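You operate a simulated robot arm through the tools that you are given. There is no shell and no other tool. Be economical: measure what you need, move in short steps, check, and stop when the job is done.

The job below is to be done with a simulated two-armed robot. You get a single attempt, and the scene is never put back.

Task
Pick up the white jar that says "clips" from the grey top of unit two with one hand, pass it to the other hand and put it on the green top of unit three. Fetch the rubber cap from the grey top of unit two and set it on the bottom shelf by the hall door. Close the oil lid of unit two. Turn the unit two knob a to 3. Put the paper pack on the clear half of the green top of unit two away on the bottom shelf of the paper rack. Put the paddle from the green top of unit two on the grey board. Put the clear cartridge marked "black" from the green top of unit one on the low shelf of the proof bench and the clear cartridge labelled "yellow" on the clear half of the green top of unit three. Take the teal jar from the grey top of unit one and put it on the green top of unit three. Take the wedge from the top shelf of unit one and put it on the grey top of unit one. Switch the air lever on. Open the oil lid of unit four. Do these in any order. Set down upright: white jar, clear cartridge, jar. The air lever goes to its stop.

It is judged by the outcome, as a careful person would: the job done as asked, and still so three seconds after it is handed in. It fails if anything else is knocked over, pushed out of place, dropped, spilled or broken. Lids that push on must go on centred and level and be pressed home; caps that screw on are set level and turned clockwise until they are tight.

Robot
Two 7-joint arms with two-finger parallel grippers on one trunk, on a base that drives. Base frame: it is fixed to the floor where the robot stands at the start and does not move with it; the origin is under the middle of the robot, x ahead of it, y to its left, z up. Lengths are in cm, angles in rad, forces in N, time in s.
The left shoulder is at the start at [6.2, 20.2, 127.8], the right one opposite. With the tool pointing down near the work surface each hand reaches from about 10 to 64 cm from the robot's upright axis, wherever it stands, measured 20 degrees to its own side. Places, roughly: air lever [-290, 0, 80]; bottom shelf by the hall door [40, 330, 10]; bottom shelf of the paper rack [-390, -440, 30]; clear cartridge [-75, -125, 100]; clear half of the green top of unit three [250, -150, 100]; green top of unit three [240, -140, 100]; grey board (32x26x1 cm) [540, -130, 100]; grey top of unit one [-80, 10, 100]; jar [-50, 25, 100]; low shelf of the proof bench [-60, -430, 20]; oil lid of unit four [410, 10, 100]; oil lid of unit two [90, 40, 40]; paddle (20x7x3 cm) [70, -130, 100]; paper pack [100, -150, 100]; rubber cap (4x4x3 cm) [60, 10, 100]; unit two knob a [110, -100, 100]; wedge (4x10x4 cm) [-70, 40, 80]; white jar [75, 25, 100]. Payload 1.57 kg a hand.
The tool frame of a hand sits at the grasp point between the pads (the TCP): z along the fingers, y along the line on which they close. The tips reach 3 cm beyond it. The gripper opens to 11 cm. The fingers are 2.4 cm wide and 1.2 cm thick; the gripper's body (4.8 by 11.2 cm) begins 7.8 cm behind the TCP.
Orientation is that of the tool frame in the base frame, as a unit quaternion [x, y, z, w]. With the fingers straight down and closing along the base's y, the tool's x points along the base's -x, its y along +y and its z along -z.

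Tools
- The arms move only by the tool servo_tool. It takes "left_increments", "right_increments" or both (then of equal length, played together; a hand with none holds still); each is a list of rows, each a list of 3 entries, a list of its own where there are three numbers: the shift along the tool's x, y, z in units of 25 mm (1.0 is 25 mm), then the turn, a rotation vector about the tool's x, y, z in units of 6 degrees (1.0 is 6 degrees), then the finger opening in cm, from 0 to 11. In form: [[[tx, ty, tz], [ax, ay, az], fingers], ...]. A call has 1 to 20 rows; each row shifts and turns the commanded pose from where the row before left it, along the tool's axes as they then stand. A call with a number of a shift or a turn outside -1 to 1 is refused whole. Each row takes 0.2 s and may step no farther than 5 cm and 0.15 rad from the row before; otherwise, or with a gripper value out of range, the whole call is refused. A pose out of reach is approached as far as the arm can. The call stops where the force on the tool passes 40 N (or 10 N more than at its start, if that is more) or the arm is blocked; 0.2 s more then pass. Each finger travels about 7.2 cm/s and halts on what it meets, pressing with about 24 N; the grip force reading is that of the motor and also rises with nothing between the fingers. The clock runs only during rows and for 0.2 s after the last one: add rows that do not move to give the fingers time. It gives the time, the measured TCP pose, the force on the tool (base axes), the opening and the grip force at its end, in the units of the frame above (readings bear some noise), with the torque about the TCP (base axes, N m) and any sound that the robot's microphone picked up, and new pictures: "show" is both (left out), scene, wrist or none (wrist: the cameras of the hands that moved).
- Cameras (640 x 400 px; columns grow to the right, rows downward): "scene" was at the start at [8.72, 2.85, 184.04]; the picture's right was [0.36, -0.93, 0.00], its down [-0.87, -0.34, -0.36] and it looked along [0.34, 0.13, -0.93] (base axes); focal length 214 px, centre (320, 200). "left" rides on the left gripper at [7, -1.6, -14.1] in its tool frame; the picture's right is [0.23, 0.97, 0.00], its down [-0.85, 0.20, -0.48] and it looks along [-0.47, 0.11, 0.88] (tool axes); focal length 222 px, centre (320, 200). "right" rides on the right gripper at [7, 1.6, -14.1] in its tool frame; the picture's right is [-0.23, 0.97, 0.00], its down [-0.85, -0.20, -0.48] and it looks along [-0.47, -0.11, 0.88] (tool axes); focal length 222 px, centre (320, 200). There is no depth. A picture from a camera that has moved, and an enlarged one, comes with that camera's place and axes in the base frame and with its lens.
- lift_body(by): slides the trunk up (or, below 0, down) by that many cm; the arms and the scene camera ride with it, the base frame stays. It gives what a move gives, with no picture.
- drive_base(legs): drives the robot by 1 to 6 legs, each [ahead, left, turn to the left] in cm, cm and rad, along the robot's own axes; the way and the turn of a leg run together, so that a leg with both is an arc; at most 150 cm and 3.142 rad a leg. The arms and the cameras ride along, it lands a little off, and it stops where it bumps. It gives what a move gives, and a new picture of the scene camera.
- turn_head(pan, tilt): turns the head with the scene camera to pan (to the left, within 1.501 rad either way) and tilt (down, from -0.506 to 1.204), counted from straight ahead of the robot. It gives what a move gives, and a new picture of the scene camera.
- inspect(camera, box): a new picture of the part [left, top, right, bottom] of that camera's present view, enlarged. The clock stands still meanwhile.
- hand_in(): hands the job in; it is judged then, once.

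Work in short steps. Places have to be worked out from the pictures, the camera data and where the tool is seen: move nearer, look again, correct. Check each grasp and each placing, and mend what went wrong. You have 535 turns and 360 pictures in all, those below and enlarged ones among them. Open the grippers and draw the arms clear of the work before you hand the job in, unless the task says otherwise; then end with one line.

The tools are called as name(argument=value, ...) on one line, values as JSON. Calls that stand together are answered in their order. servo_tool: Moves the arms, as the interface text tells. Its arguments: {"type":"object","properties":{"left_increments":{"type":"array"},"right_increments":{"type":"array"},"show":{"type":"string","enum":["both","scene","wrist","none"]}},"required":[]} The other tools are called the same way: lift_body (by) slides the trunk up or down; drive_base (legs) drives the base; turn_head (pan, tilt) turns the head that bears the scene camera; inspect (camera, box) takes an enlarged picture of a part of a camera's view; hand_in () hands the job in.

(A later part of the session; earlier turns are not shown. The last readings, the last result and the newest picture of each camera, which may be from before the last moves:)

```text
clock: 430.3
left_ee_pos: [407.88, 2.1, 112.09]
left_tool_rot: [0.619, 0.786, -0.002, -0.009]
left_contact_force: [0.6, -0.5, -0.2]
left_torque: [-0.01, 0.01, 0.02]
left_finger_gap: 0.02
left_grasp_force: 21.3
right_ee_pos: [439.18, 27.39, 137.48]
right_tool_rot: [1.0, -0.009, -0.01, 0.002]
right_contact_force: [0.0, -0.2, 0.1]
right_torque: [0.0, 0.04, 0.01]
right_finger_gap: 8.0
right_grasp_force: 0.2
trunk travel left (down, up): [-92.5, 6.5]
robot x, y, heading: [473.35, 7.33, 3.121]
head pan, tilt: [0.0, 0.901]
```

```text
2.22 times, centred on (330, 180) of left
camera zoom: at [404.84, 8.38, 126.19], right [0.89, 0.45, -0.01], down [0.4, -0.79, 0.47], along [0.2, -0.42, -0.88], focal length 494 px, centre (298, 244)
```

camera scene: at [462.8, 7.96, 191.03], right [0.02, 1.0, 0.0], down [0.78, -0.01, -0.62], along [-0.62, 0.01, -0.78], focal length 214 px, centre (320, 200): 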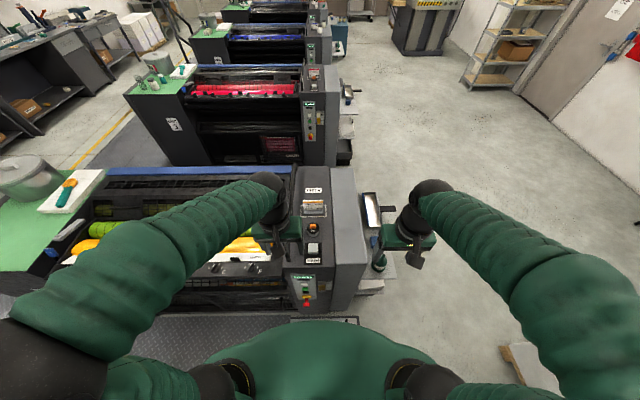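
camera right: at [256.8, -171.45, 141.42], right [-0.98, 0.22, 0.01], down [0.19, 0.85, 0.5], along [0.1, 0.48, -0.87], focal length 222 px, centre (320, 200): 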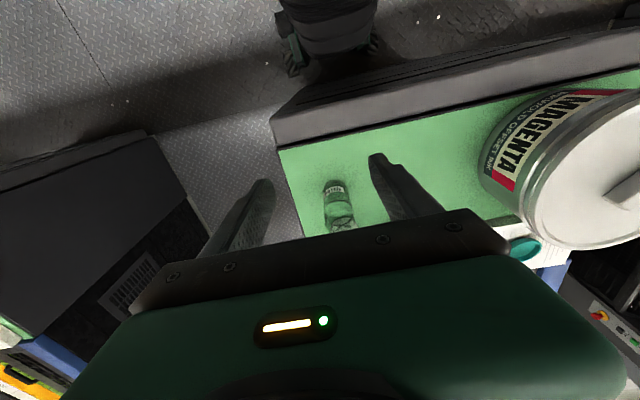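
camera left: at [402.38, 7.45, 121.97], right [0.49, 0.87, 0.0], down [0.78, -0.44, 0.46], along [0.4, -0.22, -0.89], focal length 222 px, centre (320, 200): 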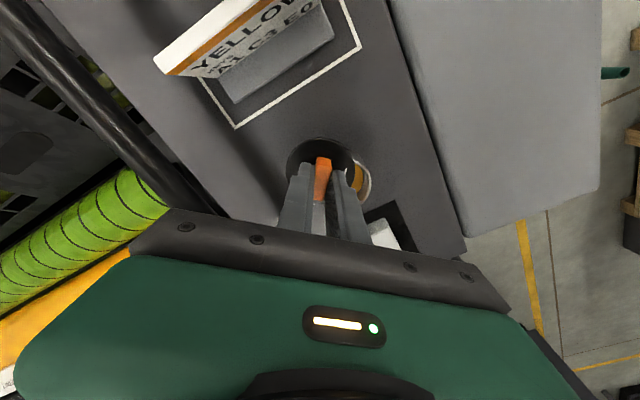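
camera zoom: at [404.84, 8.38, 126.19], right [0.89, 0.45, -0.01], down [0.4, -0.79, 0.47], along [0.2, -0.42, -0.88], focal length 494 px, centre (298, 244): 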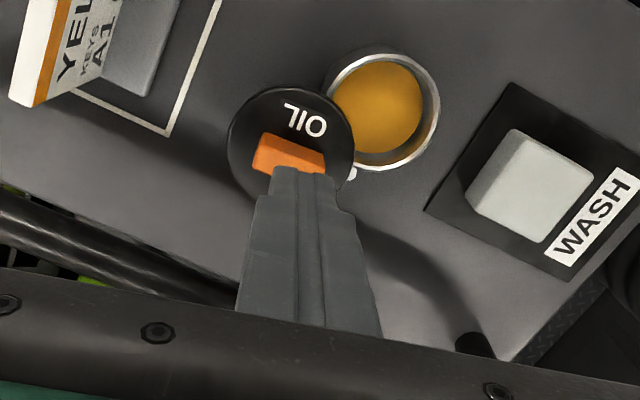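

The lid is open ~90°. I put the closed fingers beside the bar (+y side) and push it gently −y to its stop.

servo_tool(left_increments=[[[0.62, -0.18, 0], [0, 0, 0], 0], [[0.62, -0.18, 0], [0, 0, 0], 0], [[0, 0, 0.8], [0, 0, 0], 0], [[0, 0, 0.8], [0, 0, 0], 0], [[0, 0, 0], [0, 0, 0], 0]], show="none")

servo_tool(left_increments=[[[-0.195, -0.047, 0], [0, 0, 0], 0], [[-0.195, -0.047, 0], [0, 0, 0], 0], [[-0.195, -0.03, 0], [0, 0, 0], 0], [[-0.195, -0.03, 0], [0, 0, 0], 0], [[-0.195, 0, 0], [0, 0, 0], 0], [[-0.195, 0.03, 0], [0, 0, 0], 0], [[-0.195, 0.05, 0], [0, 0, 0], 0]], show="none")

inspect(camera="left", box=[220, 90, 440, 270])

```text
clock: 431.5
left_ee_pos: [407.17, 4.95, 108.29]
left_tool_rot: [0.618, 0.786, -0.002, -0.008]
left_contact_force: [0.6, 0.3, -0.2]
left_torque: [-0.01, 0.0, 0.03]
left_finger_gap: 0.0
left_grasp_force: 21.3
left hand out of reach, approached as far as the arm can: row 2, 4
right_ee_pos: [439.0, 27.54, 137.33]
right_tool_rot: [1.0, -0.009, -0.009, 0.001]
right_contact_force: [-0.2, -0.9, -0.4]
right_torque: [0.03, -0.01, 0.0]
right_finger_gap: 8.01
right_grasp_force: 0.0
trunk travel left (down, up): [-92.5, 6.5]
robot x, y, heading: [473.07, 7.18, 3.126]
head pan, tilt: [0.0, 0.901]
```

```text
clock: 433.1
left_ee_pos: [407.21, 2.65, 108.49]
left_tool_rot: [0.619, 0.785, -0.002, -0.01]
left_contact_force: [-16.6, 31.1, -1.3]
left_torque: [0.57, 0.23, 0.19]
left_finger_gap: 0.03
left_grasp_force: 20.8
right_ee_pos: [438.6, 28.41, 137.12]
right_tool_rot: [1.0, -0.01, -0.008, 0.006]
right_contact_force: [0.3, -1.2, 0.1]
right_torque: [0.0, -0.01, 0.01]
right_finger_gap: 8.0
right_grasp_force: 0.0
trunk travel left (down, up): [-92.5, 6.5]
robot x, y, heading: [473.21, 7.05, 3.126]
head pan, tilt: [0.0, 0.901]
```

```text
2.22 times, centred on (330, 180) of left
camera zoom: at [404.16, 8.93, 122.41], right [0.89, 0.45, -0.01], down [0.4, -0.79, 0.46], along [0.2, -0.42, -0.89], focal length 494 px, centre (298, 244)
```

zoom: 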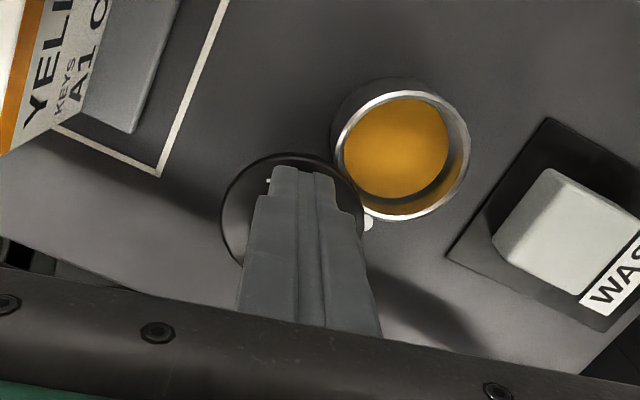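

The lid is fully swung (31 N resistance = stop) and the oil opening is clear. I withdraw up and square the wrist again.

servo_tool(left_increments=[[[0.3, 0.05, 0], [0, 0, 0], 0], [[0, 0, -1], [0, 0, 0], 0], [[0, 0, -1], [0, 0, 0], 0], [[0, 0, -1], [0, 0, 0], 0], [[0, 0, -1], [0, 0, 0], 0], [[0, 0, -1], [0, 0, 0], 2], [[0, 0.5, -1], [0, 0, 1], 5], [[0, 0.8, -1], [0, 0, 1], 8], [[0, 0.8, 0], [0, 0, 1], 8], [[0, 0.8, 0], [0, 0, 1], 8], [[0, 0.8, 0], [0, 0, 1], 8], [[0, 0.8, 0], [0, 0, 1], 8], [[0.3, 0.8, 0], [0, 0, 1], 8], [[0.5, 0.5, 0], [0, 0, 1], 8], [[0.5, 0, 0], [0, 0, 1], 8], [[0.5, 0, 0], [0, 0, 1], 8], [[0.5, 0, 0], [0, 0, 1], 8], [[0, 0, 0], [0, 0, 1], 8], [[0, 0, 0], [0, 0, 1], 8], [[0, 0, 0], [0, 0, 1], 8]], show="scene")

inspect(camera="scene", box=[290, 195, 340, 260])

```text
clock: 433.6
left_ee_pos: [407.11, 2.67, 108.47]
left_tool_rot: [0.619, 0.785, 0.004, -0.017]
left_contact_force: [-15.6, 30.4, -21.5]
left_torque: [0.73, 0.52, 0.17]
left_finger_gap: 0.0
left_grasp_force: 20.9
right_ee_pos: [438.82, 26.86, 137.31]
right_tool_rot: [1.0, -0.009, -0.009, -0.001]
right_contact_force: [0.5, 0.3, 0.0]
right_torque: [0.0, 0.01, -0.02]
right_finger_gap: 8.0
right_grasp_force: 0.1
trunk travel left (down, up): [-92.5, 6.5]
robot x, y, heading: [473.29, 7.45, 3.124]
head pan, tilt: [0.0, 0.901]
stopped in row 2 (left hand): the force on the tool passed its limit at 58 N (the readings are from after the stop); the commanded pose is now the measured one
camera scene: at [461.4, 8.49, 190.89], right [0.02, 1.0, 0.0], down [0.79, -0.02, -0.61], along [-0.61, 0.01, -0.79], focal length 214 px, centre (320, 200)
```

scene: 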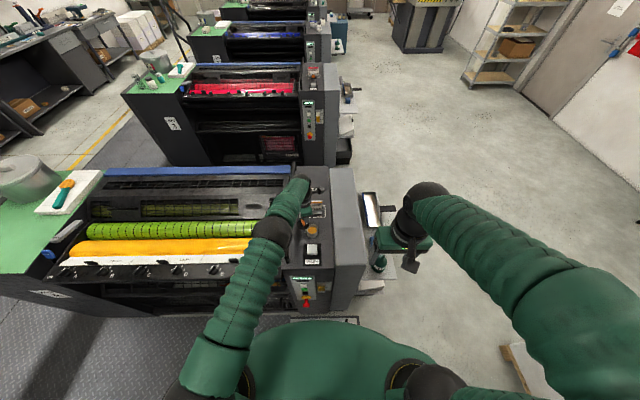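

```text
6.15 times, centred on (315, 228) of scene
camera zoom: at [461.4, 8.49, 190.89], right [0.02, 1.0, 0.0], down [0.79, -0.02, -0.61], along [-0.61, 0.01, -0.79], focal length 1320 px, centre (351, 31)
```

zoom: 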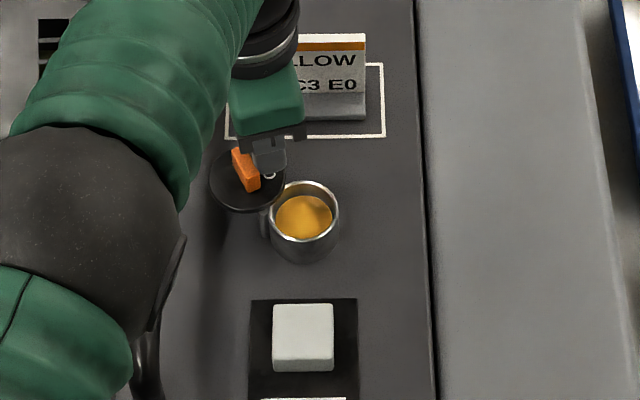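

I back off +y a little first (slowly), then lift.

servo_tool(left_increments=[[[0.15, 0.06, 0], [0, 0, 0], 0], [[0.15, 0.06, 0], [0, 0, 0], 0], [[0.15, 0.06, 0], [0, 0, 0], 0], [[0, 0, 0], [0, 0, 0], 0]], show="none")

```text
clock: 434.6
left_ee_pos: [408.04, 3.07, 108.72]
left_tool_rot: [0.618, 0.786, -0.002, -0.011]
left_contact_force: [-6.9, 1.2, -2.7]
left_torque: [0.08, 0.37, -0.09]
left_finger_gap: 0.0
left_grasp_force: 21.0
right_ee_pos: [439.28, 26.95, 137.64]
right_tool_rot: [1.0, -0.008, -0.01, 0.0]
right_contact_force: [0.3, 0.5, 1.2]
right_torque: [-0.01, -0.01, -0.04]
right_finger_gap: 7.99
right_grasp_force: 0.0
trunk travel left (down, up): [-92.5, 6.5]
robot x, y, heading: [473.48, 7.11, 3.128]
head pan, tilt: [0.0, 0.901]
```

servo_tool(left_increments=[[[0, -0.1, -0.3], [0, 0, 0], 0], [[0, 0, -0.6], [0, 0, 0], 0], [[0, 0, -1], [0, 0, 0], 0], [[0, 0, -1], [0, 0, 0], 0], [[0, 0, -1], [0, 0, 0], 0], [[0, 0, -1], [0, 0, 0], 2], [[0, 0.5, -1], [0, 0, 1], 5], [[0, 0.8, -1], [0, 0, 1], 8], [[0, 0.8, 0], [0, 0, 1], 8], [[0, 0.8, 0], [0, 0, 1], 8], [[0, 0.8, 0], [0, 0, 1], 8], [[0, 0.8, 0], [0, 0, 1], 8], [[0.3, 0.8, 0], [0, 0, 1], 8], [[0.5, 0.5, 0], [0, 0, 1], 8], [[0.5, 0, 0], [0, 0, 1], 8], [[0.5, 0, 0], [0, 0, 1], 8], [[0.5, 0, 0], [0, 0, 1], 8], [[0, 0, 0], [0, 0, 1], 8], [[0, 0, 0], [0, 0, 1], 8], [[0, 0, 0], [0, 0, 0], 8]], show="scene")

inspect(camera="scene", box=[290, 195, 340, 260])

```text
clock: 438.8
left_ee_pos: [425.54, 5.51, 125.74]
left_tool_rot: [0.975, 0.221, -0.009, -0.011]
left_contact_force: [-0.7, -0.7, -0.1]
left_torque: [0.0, 0.0, 0.04]
left_finger_gap: 7.99
left_grasp_force: 0.1
right_ee_pos: [439.39, 26.82, 137.67]
right_tool_rot: [1.0, -0.009, -0.01, -0.001]
right_contact_force: [-0.1, -0.4, 0.3]
right_torque: [0.01, 0.0, 0.02]
right_finger_gap: 8.0
right_grasp_force: 0.0
trunk travel left (down, up): [-92.5, 6.5]
robot x, y, heading: [473.22, 7.56, 3.124]
head pan, tilt: [0.0, 0.901]
camera scene: at [462.65, 7.69, 191.02], right [0.02, 1.0, 0.0], down [0.78, -0.01, -0.62], along [-0.62, 0.01, -0.78], focal length 214 px, centre (320, 200)
```

scene: 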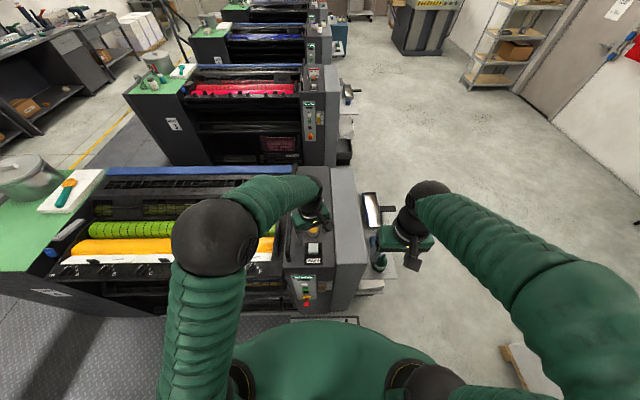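

```text
6.15 times, centred on (315, 228) of scene
camera zoom: at [462.65, 7.69, 191.02], right [0.02, 1.0, 0.0], down [0.78, -0.01, -0.62], along [-0.62, 0.01, -0.78], focal length 1320 px, centre (351, 31)
```

zoom: 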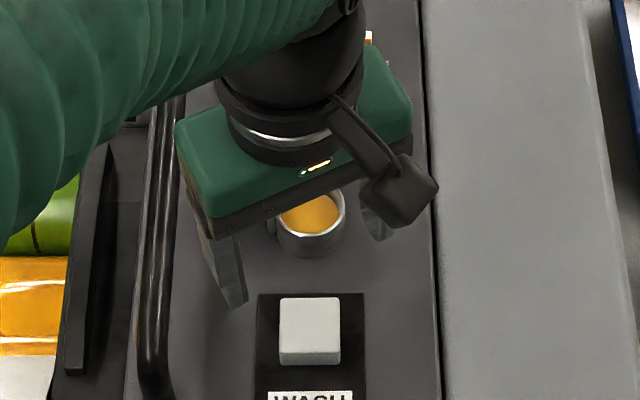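

Unit four's lid is open. I square the wrist, retract, and drive north then west toward unit two's north side.

servo_tool(left_increments=[[[0.5, 0.3, -1], [0, 0, 1], 8], [[0.5, 0.3, -1], [0, 0, 1], 8], [[0.5, 0.3, -1], [0, 0, 1], 8], [[0.5, 0.3, -1], [0, 0, 1], 8], [[0.5, 0, 0], [0, 0, 0.3], 8]], show="none")

inspect(camera="scene", box=[270, 180, 350, 280])

drive_base(legs=[[0, -103, 0], [130, 0, 0], [130, 0, 0], [110, 0, 0]])

```text
clock: 440.0
left_ee_pos: [432.69, 3.8, 135.55]
left_tool_rot: [1.0, -0.002, -0.012, -0.008]
left_contact_force: [-0.5, -0.8, 0.5]
left_torque: [0.02, 0.03, -0.03]
left_finger_gap: 7.99
left_grasp_force: 0.1
right_ee_pos: [439.49, 26.77, 137.67]
right_tool_rot: [1.0, -0.008, -0.012, -0.001]
right_contact_force: [0.6, -0.1, 0.6]
right_torque: [0.02, -0.01, 0.0]
right_finger_gap: 8.0
right_grasp_force: 0.0
trunk travel left (down, up): [-92.5, 6.5]
robot x, y, heading: [473.2, 7.27, 3.128]
head pan, tilt: [0.0, 0.901]
```

```text
4.00 times, centred on (310, 230) of scene
camera zoom: at [462.87, 7.63, 191.04], right [0.02, 1.0, 0.0], down [0.78, -0.01, -0.62], along [-0.62, 0.01, -0.78], focal length 858 px, centre (360, 80)
```

zoom: 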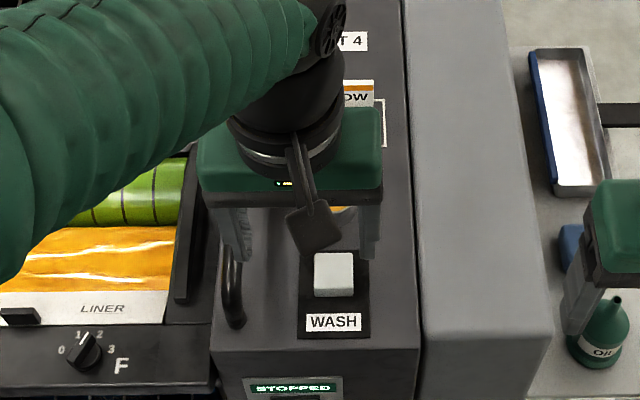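

```text
clock: 462.8
left_ee_pos: [63.73, 102.12, 135.69]
left_tool_rot: [1.0, 0.024, -0.012, -0.008]
left_contact_force: [0.0, 0.1, 0.6]
left_torque: [-0.02, 0.0, 0.02]
left_finger_gap: 7.99
left_grasp_force: 0.1
right_ee_pos: [69.33, 125.2, 137.61]
right_tool_rot: [1.0, 0.017, -0.011, -0.001]
right_contact_force: [-0.9, -0.5, 0.3]
right_torque: [-0.02, 0.0, 0.0]
right_finger_gap: 8.02
right_grasp_force: 0.1
trunk travel left (down, up): [-92.5, 6.5]
robot x, y, heading: [104.07, 107.14, -3.105]
head pan, tilt: [0.0, 0.901]
camera scene: at [93.75, 107.31, 191.04], right [-0.03, 1.0, 0.0], down [0.78, 0.03, -0.62], along [-0.62, -0.02, -0.78], focal length 214 px, centre (320, 200)
```

scene: 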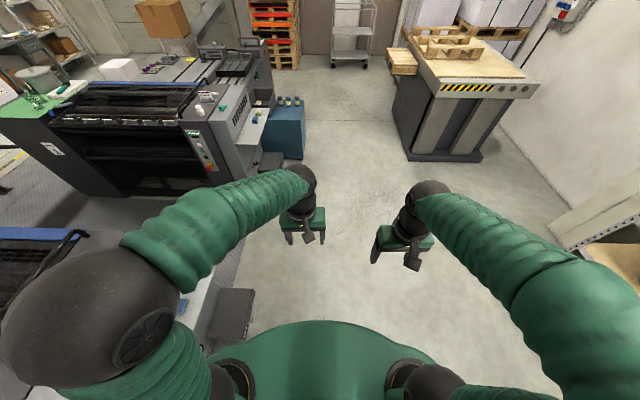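

I turn to face unit two (−y) and look at its north side.

drive_base(legs=[[0, 0, 1.535]])

turn_head(pan=0.1, tilt=0.75)

inspect(camera="scene", box=[240, 180, 440, 330])

```text
clock: 467.0
left_ee_pos: [108.3, 66.8, 135.53]
left_tool_rot: [0.7, 0.714, -0.013, 0.003]
left_contact_force: [-0.1, 0.3, 0.2]
left_torque: [0.01, 0.02, -0.01]
left_finger_gap: 7.99
left_grasp_force: 0.1
right_ee_pos: [85.33, 73.29, 137.59]
right_tool_rot: [0.705, 0.709, -0.009, 0.007]
right_contact_force: [0.6, 0.9, 0.2]
right_torque: [0.04, 0.02, -0.01]
right_finger_gap: 8.01
right_grasp_force: 0.1
trunk travel left (down, up): [-92.5, 6.5]
robot x, y, heading: [103.79, 107.66, -1.566]
head pan, tilt: [0.0, 0.901]
camera scene: at [104.26, 96.77, 191.03], right [-1.0, -0.01, 0.0], down [-0.01, 0.78, -0.62], along [0.0, -0.62, -0.78], focal length 214 px, centre (320, 200)
```

scene: 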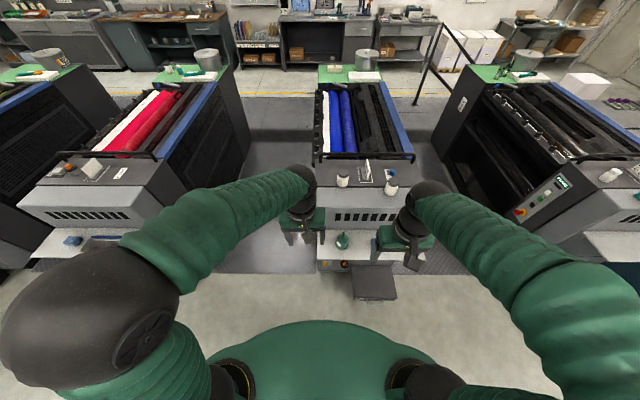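

```text
clock: 467.7
left_ee_pos: [108.41, 66.92, 135.65]
left_tool_rot: [0.699, 0.715, -0.014, 0.003]
left_contact_force: [-0.5, 0.2, 0.0]
left_torque: [-0.04, 0.0, -0.01]
left_finger_gap: 8.02
left_grasp_force: 0.0
right_ee_pos: [85.33, 73.3, 137.6]
right_tool_rot: [0.705, 0.709, -0.008, 0.008]
right_contact_force: [0.0, -0.2, -0.3]
right_torque: [-0.03, 0.0, -0.02]
right_finger_gap: 8.02
right_grasp_force: 0.0
trunk travel left (down, up): [-92.5, 6.5]
robot x, y, heading: [103.89, 107.23, -1.563]
head pan, tilt: [0.099, 0.75]
camera scene: at [105.13, 96.07, 192.21], right [-0.99, -0.11, 0.0], down [-0.07, 0.68, -0.73], along [0.08, -0.73, -0.68], focal length 214 px, centre (320, 200)
```

scene: 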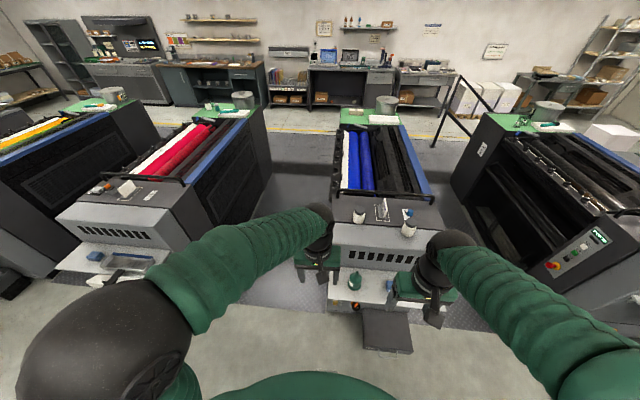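

```text
2.67 times, centred on (340, 255) of scene
camera zoom: at [105.13, 96.07, 192.21], right [-0.99, -0.11, 0.0], down [-0.07, 0.68, -0.73], along [0.08, -0.73, -0.68], focal length 572 px, centre (267, 53)
```

zoom: 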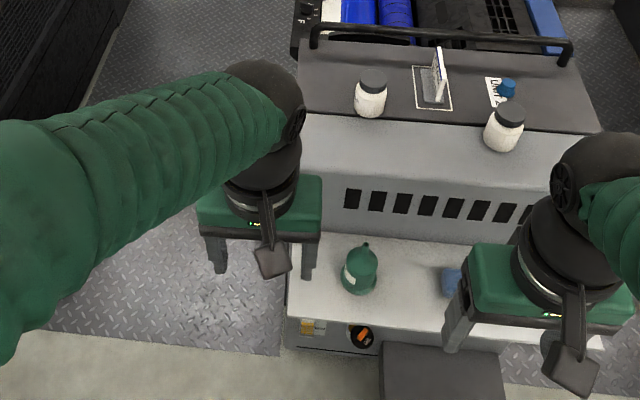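

The oil lid of unit two is on the cabinet front below the shelf, about (88, 36, 40). I lower the trunk 60 cm and look at it level.

lift_body(by=-60)

turn_head(pan=0.2, tilt=0.95)

inspect(camera="scene", box=[280, 150, 440, 280])

```text
refused: -60 is not a number from -40 to 40
```

```text
clock: 468.4
left_ee_pos: [108.43, 66.94, 135.52]
left_tool_rot: [0.7, 0.714, -0.014, 0.003]
left_contact_force: [0.5, -0.4, 0.0]
left_torque: [0.0, 0.02, 0.01]
left_finger_gap: 8.01
left_grasp_force: 0.1
right_ee_pos: [85.23, 73.12, 137.58]
right_tool_rot: [0.705, 0.709, -0.009, 0.008]
right_contact_force: [0.2, 0.2, 0.2]
right_torque: [-0.01, 0.01, -0.01]
right_finger_gap: 8.0
right_grasp_force: 0.0
trunk travel left (down, up): [-92.5, 6.5]
robot x, y, heading: [103.89, 107.77, -1.565]
head pan, tilt: [0.201, 0.949]
camera scene: at [105.76, 97.2, 190.67], right [-0.98, -0.21, 0.0], down [-0.17, 0.8, -0.58], along [0.12, -0.57, -0.81], focal length 214 px, centre (320, 200)
```

scene: 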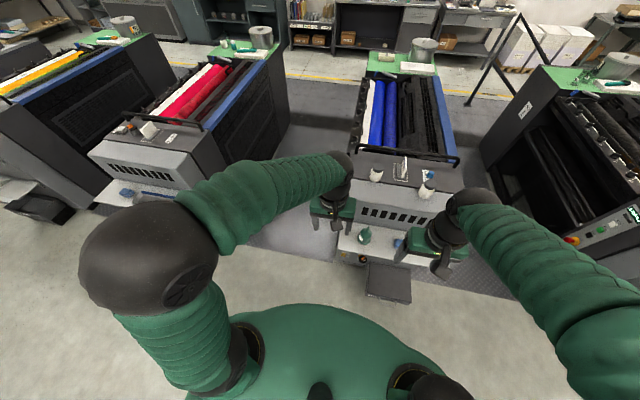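

```text
3.08 times, centred on (360, 215) of scene
camera zoom: at [105.76, 97.2, 190.67], right [-0.98, -0.21, 0.0], down [-0.17, 0.8, -0.58], along [0.12, -0.57, -0.81], focal length 660 px, centre (197, 154)
```

zoom: 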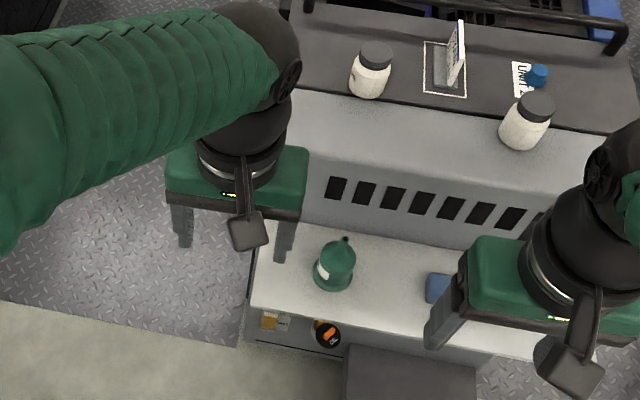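

Two steps down of 40 and 20, then view again with a lower head tilt.

lift_body(by=-40)

lift_body(by=-25)

turn_head(pan=0.1, tilt=0.85)

inspect(camera="scene", box=[260, 150, 440, 300])

```text
clock: 472.2
left_ee_pos: [108.35, 66.89, 95.5]
left_tool_rot: [0.7, 0.714, -0.014, 0.003]
left_contact_force: [-1.5, 0.2, 0.2]
left_torque: [-0.04, -0.02, 0.03]
left_finger_gap: 8.0
left_grasp_force: 0.2
right_ee_pos: [85.37, 73.27, 97.64]
right_tool_rot: [0.705, 0.709, -0.008, 0.008]
right_contact_force: [0.8, -0.1, -1.0]
right_torque: [0.01, 0.01, 0.04]
right_finger_gap: 8.01
right_grasp_force: 0.1
trunk travel left (down, up): [-52.5, 46.5]
robot x, y, heading: [103.69, 107.05, -1.561]
head pan, tilt: [0.201, 0.949]
```

```text
clock: 474.8
left_ee_pos: [108.44, 66.97, 70.64]
left_tool_rot: [0.7, 0.714, -0.014, 0.003]
left_contact_force: [0.1, -0.2, 0.6]
left_torque: [0.02, 0.02, -0.02]
left_finger_gap: 7.97
left_grasp_force: 0.1
right_ee_pos: [85.4, 73.23, 72.64]
right_tool_rot: [0.705, 0.709, -0.009, 0.008]
right_contact_force: [-0.2, -0.2, -0.1]
right_torque: [-0.02, 0.0, -0.01]
right_finger_gap: 8.01
right_grasp_force: 0.1
trunk travel left (down, up): [-27.5, 71.5]
robot x, y, heading: [103.8, 107.81, -1.57]
head pan, tilt: [0.201, 0.949]
```

```text
clock: 475.5
left_ee_pos: [108.25, 66.76, 70.63]
left_tool_rot: [0.7, 0.714, -0.014, 0.004]
left_contact_force: [-0.4, 0.9, 0.7]
left_torque: [-0.01, -0.01, -0.04]
left_finger_gap: 7.99
left_grasp_force: 0.1
right_ee_pos: [85.42, 73.27, 72.76]
right_tool_rot: [0.705, 0.71, -0.009, 0.008]
right_contact_force: [0.5, 0.5, 0.9]
right_torque: [-0.03, 0.01, -0.02]
right_finger_gap: 8.03
right_grasp_force: 0.0
trunk travel left (down, up): [-27.5, 71.5]
robot x, y, heading: [103.97, 107.4, -1.561]
head pan, tilt: [0.099, 0.85]
camera scene: at [105.11, 96.64, 126.41], right [-0.99, -0.11, 0.0], down [-0.08, 0.75, -0.66], along [0.07, -0.65, -0.75], focal length 214 px, centre (320, 200)
```

scene: 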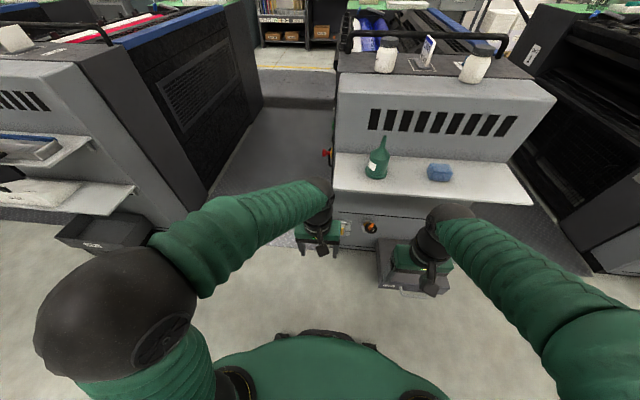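

```text
2.67 times, centred on (350, 225) of scene
camera zoom: at [105.11, 96.64, 126.41], right [-0.99, -0.11, 0.0], down [-0.08, 0.75, -0.66], along [0.07, -0.65, -0.75], focal length 572 px, centre (240, 133)
```

zoom: 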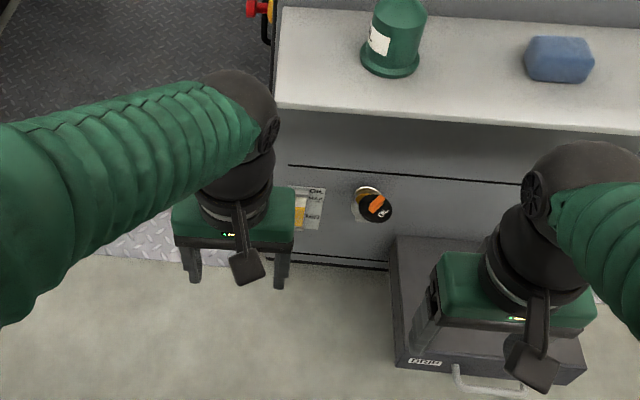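

The lid sits on the vertical front panel and is swung aside from its container; the hand must point forward. I shift the robot a bit left, and pitch the right hand to horizontal.

drive_base(legs=[[0, 5, -0.005]])

servo_tool(right_increments=[[[0, 0, 0], [0, -1, 0], 8], [[0, 0, 0], [0, -1, 0], 8], [[0, 0, 0], [0, -1, 0], 8], [[0, 0, 0], [0, -1, 0], 8], [[0, 0, 0], [0, -1, 0], 8], [[0, 0, 0], [0, -1, 0], 8], [[0, 0, 0], [0, -1, 0], 8], [[0, 0, 0], [0, -1, 0], 8], [[0, 0, 0], [0, -1, 0], 8], [[0, 0, 0], [0, -1, 0], 8], [[0, 0, 0], [0, -1, 0], 8], [[0, 0, 0], [0, -1, 0], 8], [[0, 0, 0], [0, -1, 0], 8], [[0, 0, 0], [0, -1, 0], 8], [[0, 0, 0], [0, -1, 0], 8]])

```text
clock: 476.4
left_ee_pos: [111.82, 67.0, 70.55]
left_tool_rot: [0.702, 0.712, -0.009, 0.007]
left_contact_force: [-1.4, 0.4, 0.1]
left_torque: [0.03, -0.17, -0.03]
left_finger_gap: 7.99
left_grasp_force: 0.0
right_ee_pos: [88.74, 73.29, 72.35]
right_tool_rot: [0.708, 0.706, -0.004, 0.012]
right_contact_force: [-0.5, 1.2, 0.1]
right_torque: [-0.02, -0.12, -0.02]
right_finger_gap: 7.98
right_grasp_force: 0.1
trunk travel left (down, up): [-27.5, 71.5]
robot x, y, heading: [108.82, 107.33, -1.568]
head pan, tilt: [0.099, 0.85]
camera scene: at [107.72, 96.64, 126.41], right [-0.99, -0.1, -0.02], down [-0.06, 0.75, -0.66], along [0.08, -0.66, -0.75], focal length 214 px, centre (320, 200)
```

scene: 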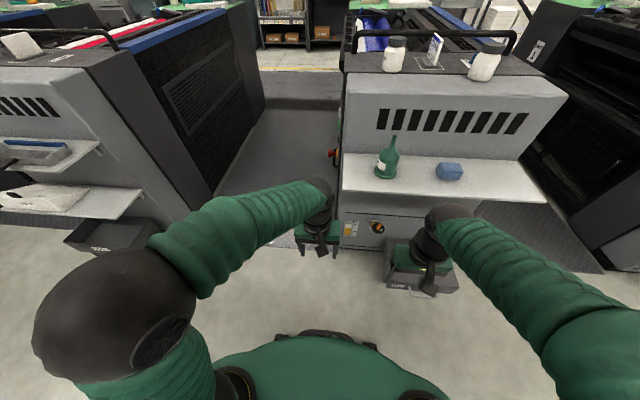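

```text
clock: 479.6
left_ee_pos: [112.69, 66.93, 70.54]
left_tool_rot: [0.702, 0.712, -0.014, 0.002]
left_contact_force: [-0.5, 0.3, -0.3]
left_torque: [0.01, 0.0, -0.01]
left_finger_gap: 7.98
left_grasp_force: 0.1
right_ee_pos: [91.52, 52.53, 79.37]
right_tool_rot: [-0.494, -0.495, 0.507, -0.505]
right_contact_force: [-0.7, -0.2, -0.5]
right_torque: [-0.03, 0.0, 0.01]
right_finger_gap: 8.01
right_grasp_force: 0.2
right hand out of reach, approached as far as the arm can: row 3, 4, 5, 6, 7, 8, 9, 10, 11, 12, 13, 14
trunk travel left (down, up): [-27.5, 71.5]
robot x, y, heading: [109.03, 107.36, -1.571]
head pan, tilt: [0.099, 0.85]
camera scene: at [109.65, 96.54, 126.41], right [-0.99, -0.1, 0.0], down [-0.08, 0.75, -0.66], along [0.07, -0.65, -0.75], focal length 214 px, centre (320, 200)
camera right: at [93.18, 66.59, 71.97], right [0.97, 0.0, 0.22], down [-0.2, 0.5, 0.84], along [-0.11, -0.87, 0.49], focal length 222 px, centre (320, 200)
```

scene: 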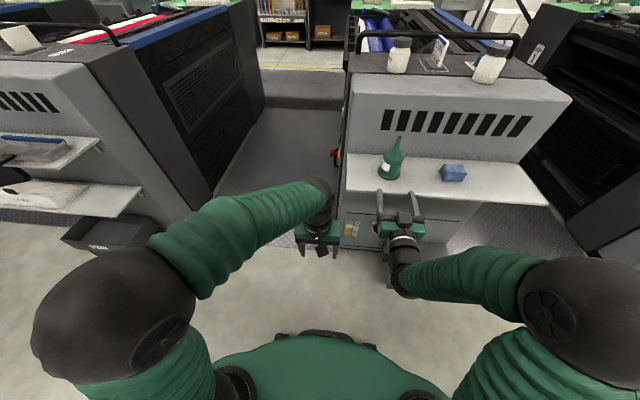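
right: 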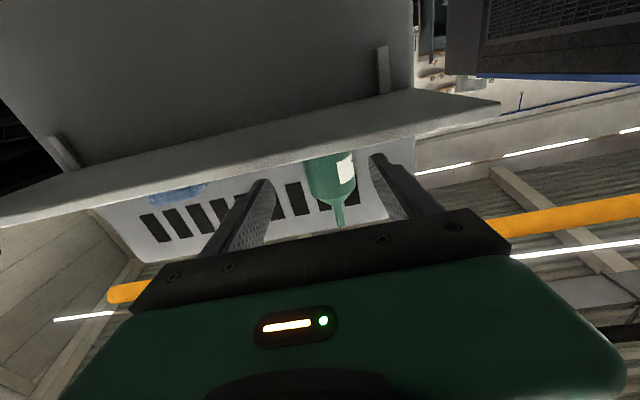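

The hand came close to the shelf edge; I drive the robot back 20 cm, then lower the trunk fully.

drive_base(legs=[[-20, 0, 0]])

lift_body(by=-27)

turn_head(pan=-0.1, tilt=0.6)

```text
clock: 481.2
left_ee_pos: [112.67, 87.32, 70.54]
left_tool_rot: [0.703, 0.711, -0.016, 0.003]
left_contact_force: [-0.2, 0.5, 0.1]
left_torque: [-0.02, 0.0, -0.06]
left_finger_gap: 8.0
left_grasp_force: 0.1
right_ee_pos: [91.43, 73.08, 79.4]
right_tool_rot: [-0.494, -0.494, 0.508, -0.504]
right_contact_force: [-1.0, 0.6, 0.3]
right_torque: [-0.01, 0.01, -0.02]
right_finger_gap: 8.0
right_grasp_force: 0.0
trunk travel left (down, up): [-27.5, 71.5]
robot x, y, heading: [108.41, 128.0, -1.566]
head pan, tilt: [0.099, 0.85]
camera scene: at [109.66, 117.04, 126.43], right [-1.0, -0.1, 0.0], down [-0.07, 0.75, -0.66], along [0.06, -0.66, -0.75], focal length 214 px, centre (320, 200)
```

scene: 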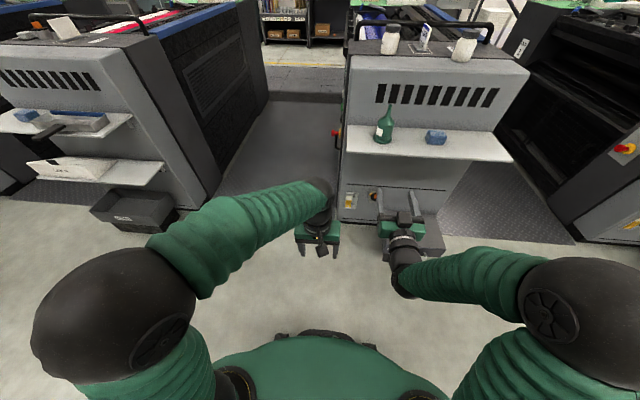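

```text
clock: 484.0
left_ee_pos: [112.64, 87.28, 43.62]
left_tool_rot: [0.703, 0.711, -0.015, 0.003]
left_contact_force: [0.5, -0.5, -0.4]
left_torque: [0.0, 0.0, -0.05]
left_finger_gap: 8.0
left_grasp_force: 0.0
right_ee_pos: [91.35, 73.07, 52.38]
right_tool_rot: [-0.495, -0.494, 0.507, -0.503]
right_contact_force: [-0.6, 0.0, -0.7]
right_torque: [-0.04, -0.03, -0.04]
right_finger_gap: 8.03
right_grasp_force: 0.0
trunk travel left (down, up): [-0.5, 98.5]
robot x, y, heading: [108.52, 127.85, -1.573]
head pan, tilt: [0.099, 0.85]
```

```text
clock: 484.7
left_ee_pos: [112.66, 87.39, 43.66]
left_tool_rot: [0.703, 0.711, -0.015, 0.002]
left_contact_force: [0.1, -0.7, 0.2]
left_torque: [-0.03, 0.02, 0.02]
left_finger_gap: 8.0
left_grasp_force: 0.1
right_ee_pos: [91.36, 73.04, 52.38]
right_tool_rot: [-0.494, -0.494, 0.508, -0.504]
right_contact_force: [0.3, -0.1, -0.3]
right_torque: [-0.03, 0.01, 0.01]
right_finger_gap: 8.02
right_grasp_force: 0.2
trunk travel left (down, up): [-0.5, 98.5]
robot x, y, heading: [108.48, 128.02, -1.575]
head pan, tilt: [-0.099, 0.6]
camera scene: at [108.0, 115.95, 101.49], right [-0.99, 0.1, 0.0], down [0.06, 0.56, -0.82], along [-0.08, -0.82, -0.57], focal length 214 px, centre (320, 200)
```

scene: 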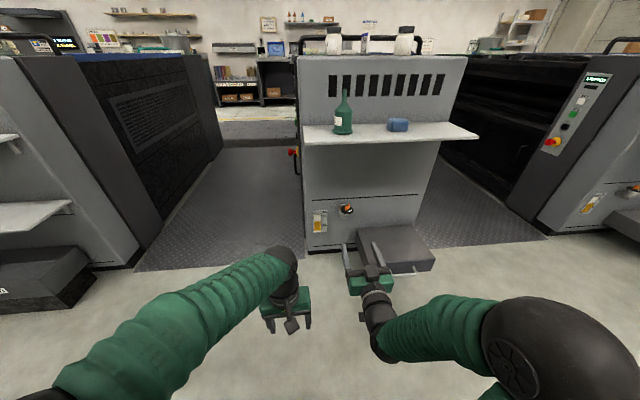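

inspect(camera="scene", box=[300, 180, 400, 260])

```text
5.00 times, centred on (350, 220) of scene
camera zoom: at [108.0, 115.95, 101.49], right [-0.99, 0.1, 0.0], down [0.06, 0.56, -0.82], along [-0.08, -0.82, -0.57], focal length 1072 px, centre (170, 100)
```

zoom: 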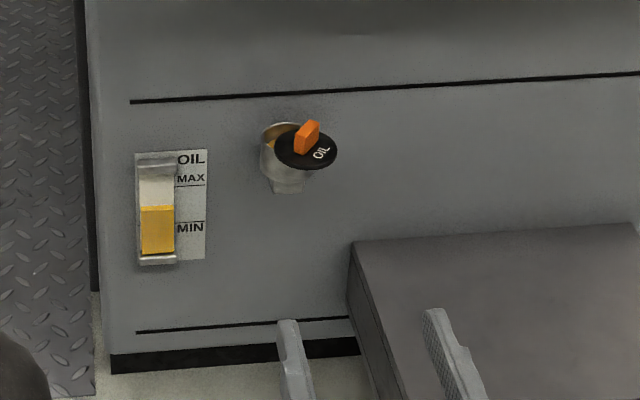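

Now it is clear: an upright container with a horizontal lid swung about 2 cm to −x. Pushing the lid's −x rim toward +x with closed horizontal fingers should close it. I first take the right hand down to lid height with small moves and see where it goes.

servo_tool(right_increments=[[[0, 0, 0], [0, 0, 0], 2], [[0, 0, 0], [0, 0, 0], 0], [[0, 0, 0.5], [0, 0, 0], 0], [[0, 0, 0.5], [0, 0, 0], 0], [[0, 0, 0.5], [0, 0, 0], 0]])

```text
clock: 485.9
left_ee_pos: [112.71, 87.32, 43.49]
left_tool_rot: [0.704, 0.71, -0.014, 0.003]
left_contact_force: [0.7, -0.6, 0.2]
left_torque: [0.01, 0.02, -0.02]
left_finger_gap: 8.01
left_grasp_force: 0.0
right_ee_pos: [91.47, 69.49, 52.49]
right_tool_rot: [-0.495, -0.494, 0.508, -0.503]
right_contact_force: [0.2, -0.5, 0.2]
right_torque: [-0.04, -0.04, -0.01]
right_finger_gap: 0.04
right_grasp_force: 20.8
trunk travel left (down, up): [-0.5, 98.5]
robot x, y, heading: [108.7, 127.41, -1.571]
head pan, tilt: [-0.099, 0.6]
camera scene: at [107.99, 115.94, 101.5], right [-0.99, 0.1, 0.0], down [0.06, 0.56, -0.82], along [-0.08, -0.82, -0.57], focal length 214 px, centre (320, 200)
camera right: at [93.09, 83.42, 45.16], right [0.97, 0.0, 0.22], down [-0.19, 0.5, 0.84], along [-0.11, -0.87, 0.49], focal length 222 px, centre (320, 200)
```

scene: 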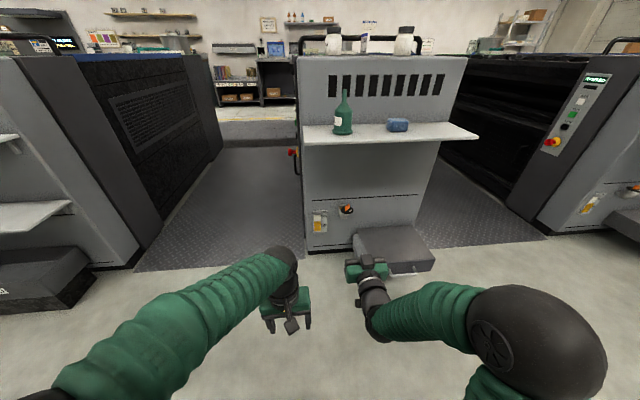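
right: 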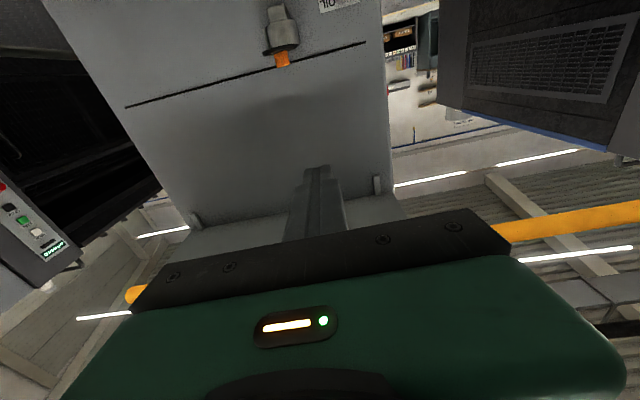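

I drive 20 cm closer for a better look from above.

drive_base(legs=[[20, 0, 0]])

turn_head(pan=-0.25, tilt=0.85)

inspect(camera="scene", box=[270, 130, 370, 210])

```text
clock: 487.5
left_ee_pos: [112.52, 67.24, 43.65]
left_tool_rot: [0.704, 0.71, -0.015, 0.002]
left_contact_force: [-1.0, 0.5, 0.5]
left_torque: [0.02, 0.0, 0.01]
left_finger_gap: 8.0
left_grasp_force: 0.2
right_ee_pos: [91.17, 49.24, 52.56]
right_tool_rot: [-0.495, -0.494, 0.508, -0.503]
right_contact_force: [0.9, 0.8, 0.2]
right_torque: [-0.01, -0.01, 0.03]
right_finger_gap: 0.02
right_grasp_force: 21.4
trunk travel left (down, up): [-0.5, 98.5]
robot x, y, heading: [108.23, 107.46, -1.578]
head pan, tilt: [-0.099, 0.6]
camera scene: at [107.9, 95.79, 101.5], right [-0.99, 0.1, 0.0], down [0.06, 0.56, -0.82], along [-0.09, -0.82, -0.57], focal length 214 px, centre (320, 200)
```

scene: 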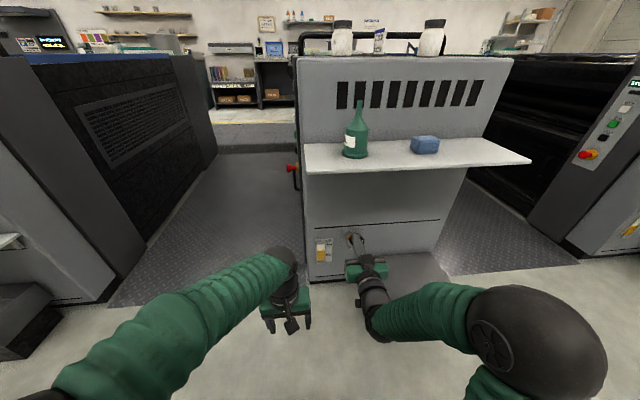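

```text
clock: 488.3
left_ee_pos: [112.41, 67.17, 43.56]
left_tool_rot: [0.705, 0.71, -0.014, 0.003]
left_contact_force: [-0.4, 0.4, -0.1]
left_torque: [-0.03, -0.02, -0.01]
left_finger_gap: 8.01
left_grasp_force: 0.0
right_ee_pos: [91.22, 49.4, 52.56]
right_tool_rot: [-0.495, -0.493, 0.509, -0.503]
right_contact_force: [-0.2, 0.0, -0.7]
right_torque: [-0.04, 0.01, 0.02]
right_finger_gap: 0.03
right_grasp_force: 21.5
trunk travel left (down, up): [-0.5, 98.5]
robot x, y, heading: [108.94, 107.87, -1.574]
head pan, tilt: [-0.25, 0.85]
camera scene: at [106.85, 97.01, 99.42], right [-0.97, 0.25, 0.0], down [0.19, 0.73, -0.66], along [-0.17, -0.64, -0.75], focal length 214 px, centre (320, 200)
```

scene: 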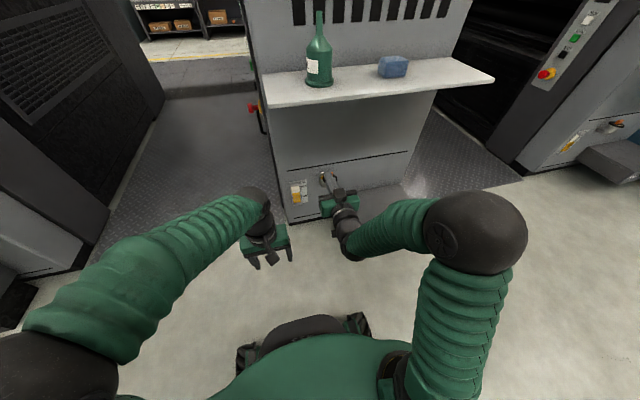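

```text
5.00 times, centred on (320, 170) of scene
camera zoom: at [106.85, 97.01, 99.42], right [-0.97, 0.25, 0.0], down [0.19, 0.73, -0.66], along [-0.17, -0.64, -0.75], focal length 1072 px, centre (320, 350)
```

zoom: 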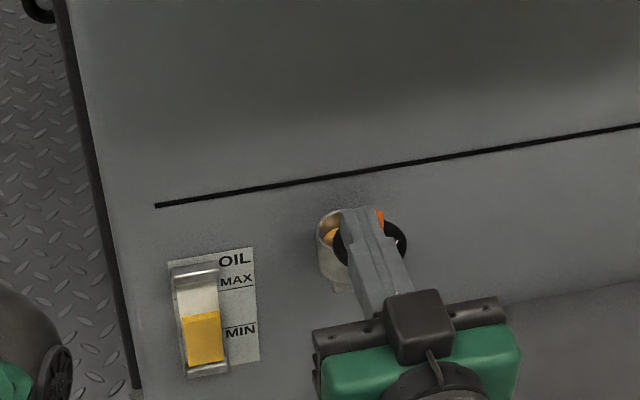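

I move the right hand 10 cm toward −x and up a little so the lid can be seen.

servo_tool(right_increments=[[[-0.2, -1, 0], [0, 0, 0], 0], [[-0.2, -1, 0], [0, 0, 0], 0], [[0, -1, 0], [0, 0, 0], 0], [[0, -1, 0], [0, 0, 0], 0]], show="none")

inspect(camera="scene", box=[300, 155, 350, 195])

```text
clock: 489.3
left_ee_pos: [112.51, 67.34, 43.61]
left_tool_rot: [0.705, 0.709, -0.015, 0.002]
left_contact_force: [0.8, 0.0, 0.2]
left_torque: [0.0, 0.0, 0.02]
left_finger_gap: 8.01
left_grasp_force: 0.0
right_ee_pos: [81.17, 49.43, 53.63]
right_tool_rot: [-0.495, -0.493, 0.508, -0.503]
right_contact_force: [-0.3, 0.7, 0.7]
right_torque: [0.03, 0.01, 0.01]
right_finger_gap: 0.0
right_grasp_force: 21.0
trunk travel left (down, up): [-0.5, 98.5]
robot x, y, heading: [108.68, 107.69, -1.576]
head pan, tilt: [-0.25, 0.85]
```

```text
10.00 times, centred on (325, 175) of scene
camera zoom: at [106.8, 97.02, 99.41], right [-0.97, 0.25, 0.0], down [0.19, 0.73, -0.66], along [-0.17, -0.64, -0.75], focal length 2145 px, centre (270, 450)
```

zoom: 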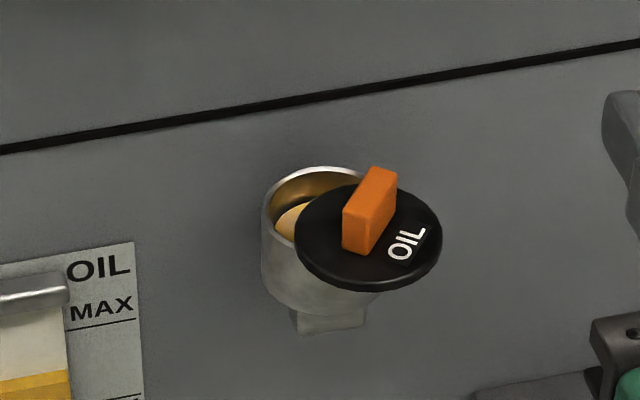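

Now clear: the lid is swung ~40° toward the robot/−x about a pivot behind-right; pushing its near rim straight back (−y) closes it. Lid centre ≈(86.8,37,40.6), container ≈(88,34.5). I line up the closed fingers at x≈87.6, z≈40.6.

servo_tool(right_increments=[[[0, 0.86, 0], [0, 0, 0], 0], [[0, 0.86, 0], [0, 0, 0], 0], [[0, 0.86, 0], [0, 0, 0], 0], [[0.87, 0, 0], [0, 0, 0], 0], [[0.87, 0, 0], [0, 0, 0], 0], [[0.87, 0, 0], [0, 0, 0], 0], [[0.87, 0, 0], [0, 0, 0], 0], [[0.87, 0, 0], [0, 0, 0], 0], [[0.87, 0, 0], [0, 0, 0], 0]], show="wrist")

inspect(camera="scene", box=[295, 150, 375, 215])

```text
clock: 491.3
left_ee_pos: [112.44, 67.14, 43.73]
left_tool_rot: [0.705, 0.709, -0.014, 0.004]
left_contact_force: [-0.1, 0.7, -0.6]
left_torque: [-0.02, -0.01, -0.03]
left_finger_gap: 8.01
left_grasp_force: 0.1
right_ee_pos: [87.61, 49.18, 40.49]
right_tool_rot: [-0.495, -0.492, 0.51, -0.503]
right_contact_force: [-0.1, 0.7, 0.6]
right_torque: [0.0, 0.0, 0.02]
right_finger_gap: 0.0
right_grasp_force: 21.3
trunk travel left (down, up): [-0.5, 98.5]
robot x, y, heading: [108.29, 107.83, -1.573]
head pan, tilt: [-0.25, 0.85]
camera right: at [89.27, 63.1, 33.04], right [0.97, 0.0, 0.22], down [-0.19, 0.5, 0.84], along [-0.11, -0.87, 0.49], focal length 222 px, centre (320, 200)
```

right: 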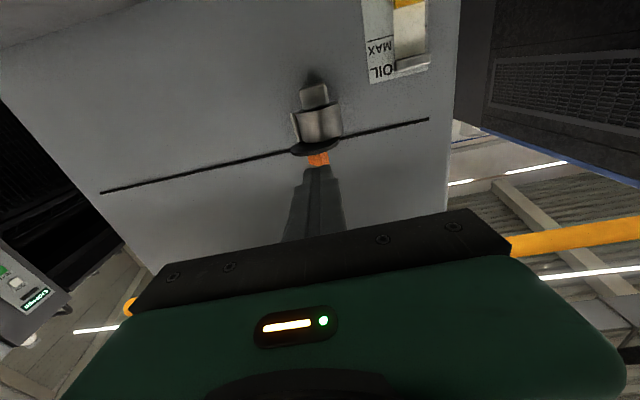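

```text
6.15 times, centred on (335, 182) of scene
camera zoom: at [106.83, 96.99, 99.41], right [-0.97, 0.25, 0.0], down [0.19, 0.73, -0.66], along [-0.17, -0.64, -0.75], focal length 1320 px, centre (228, 308)
```

zoom: 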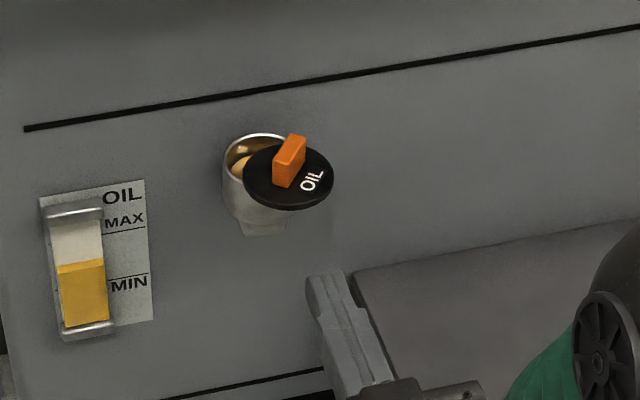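

servo_tool(right_increments=[[[-0.2, 0, 1], [0, 0, 0], 0], [[0, 0, 0.8], [0, 0, 0], 0], [[0, 0, 0.2], [0, 0, 0], 0], [[0, 0, 0.2], [0, 0, 0], 0], [[0, 0, 0.2], [0, 0, 0], 0], [[0, 0, 0.2], [0, 0, 0], 0]], show="none")

inspect(camera="scene", box=[295, 150, 375, 215])

```text
clock: 492.7
left_ee_pos: [112.57, 67.32, 43.74]
left_tool_rot: [0.704, 0.71, -0.017, 0.003]
left_contact_force: [0.4, -0.8, -0.3]
left_torque: [0.01, -0.02, -0.02]
left_finger_gap: 8.0
left_grasp_force: 0.1
right_ee_pos: [87.92, 42.67, 41.14]
right_tool_rot: [-0.494, -0.495, 0.507, -0.505]
right_contact_force: [6.7, 14.3, 1.0]
right_torque: [0.09, -0.05, 0.1]
right_finger_gap: 0.01
right_grasp_force: 21.3
trunk travel left (down, up): [-0.5, 98.5]
robot x, y, heading: [108.42, 107.88, -1.577]
head pan, tilt: [-0.25, 0.85]
```

```text
6.15 times, centred on (335, 182) of scene
camera zoom: at [106.95, 97.1, 99.42], right [-0.97, 0.25, 0.0], down [0.19, 0.73, -0.66], along [-0.17, -0.64, -0.75], focal length 1320 px, centre (228, 308)
```

zoom: 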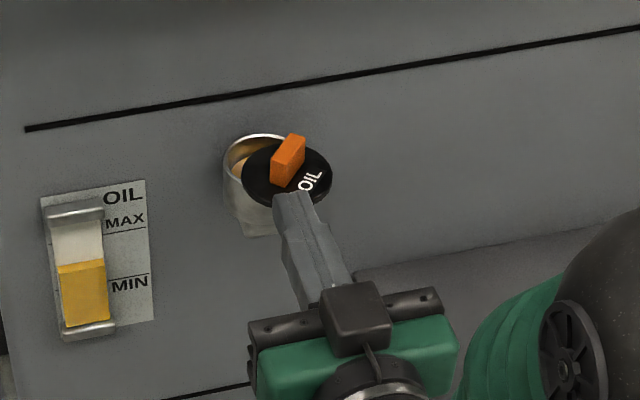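

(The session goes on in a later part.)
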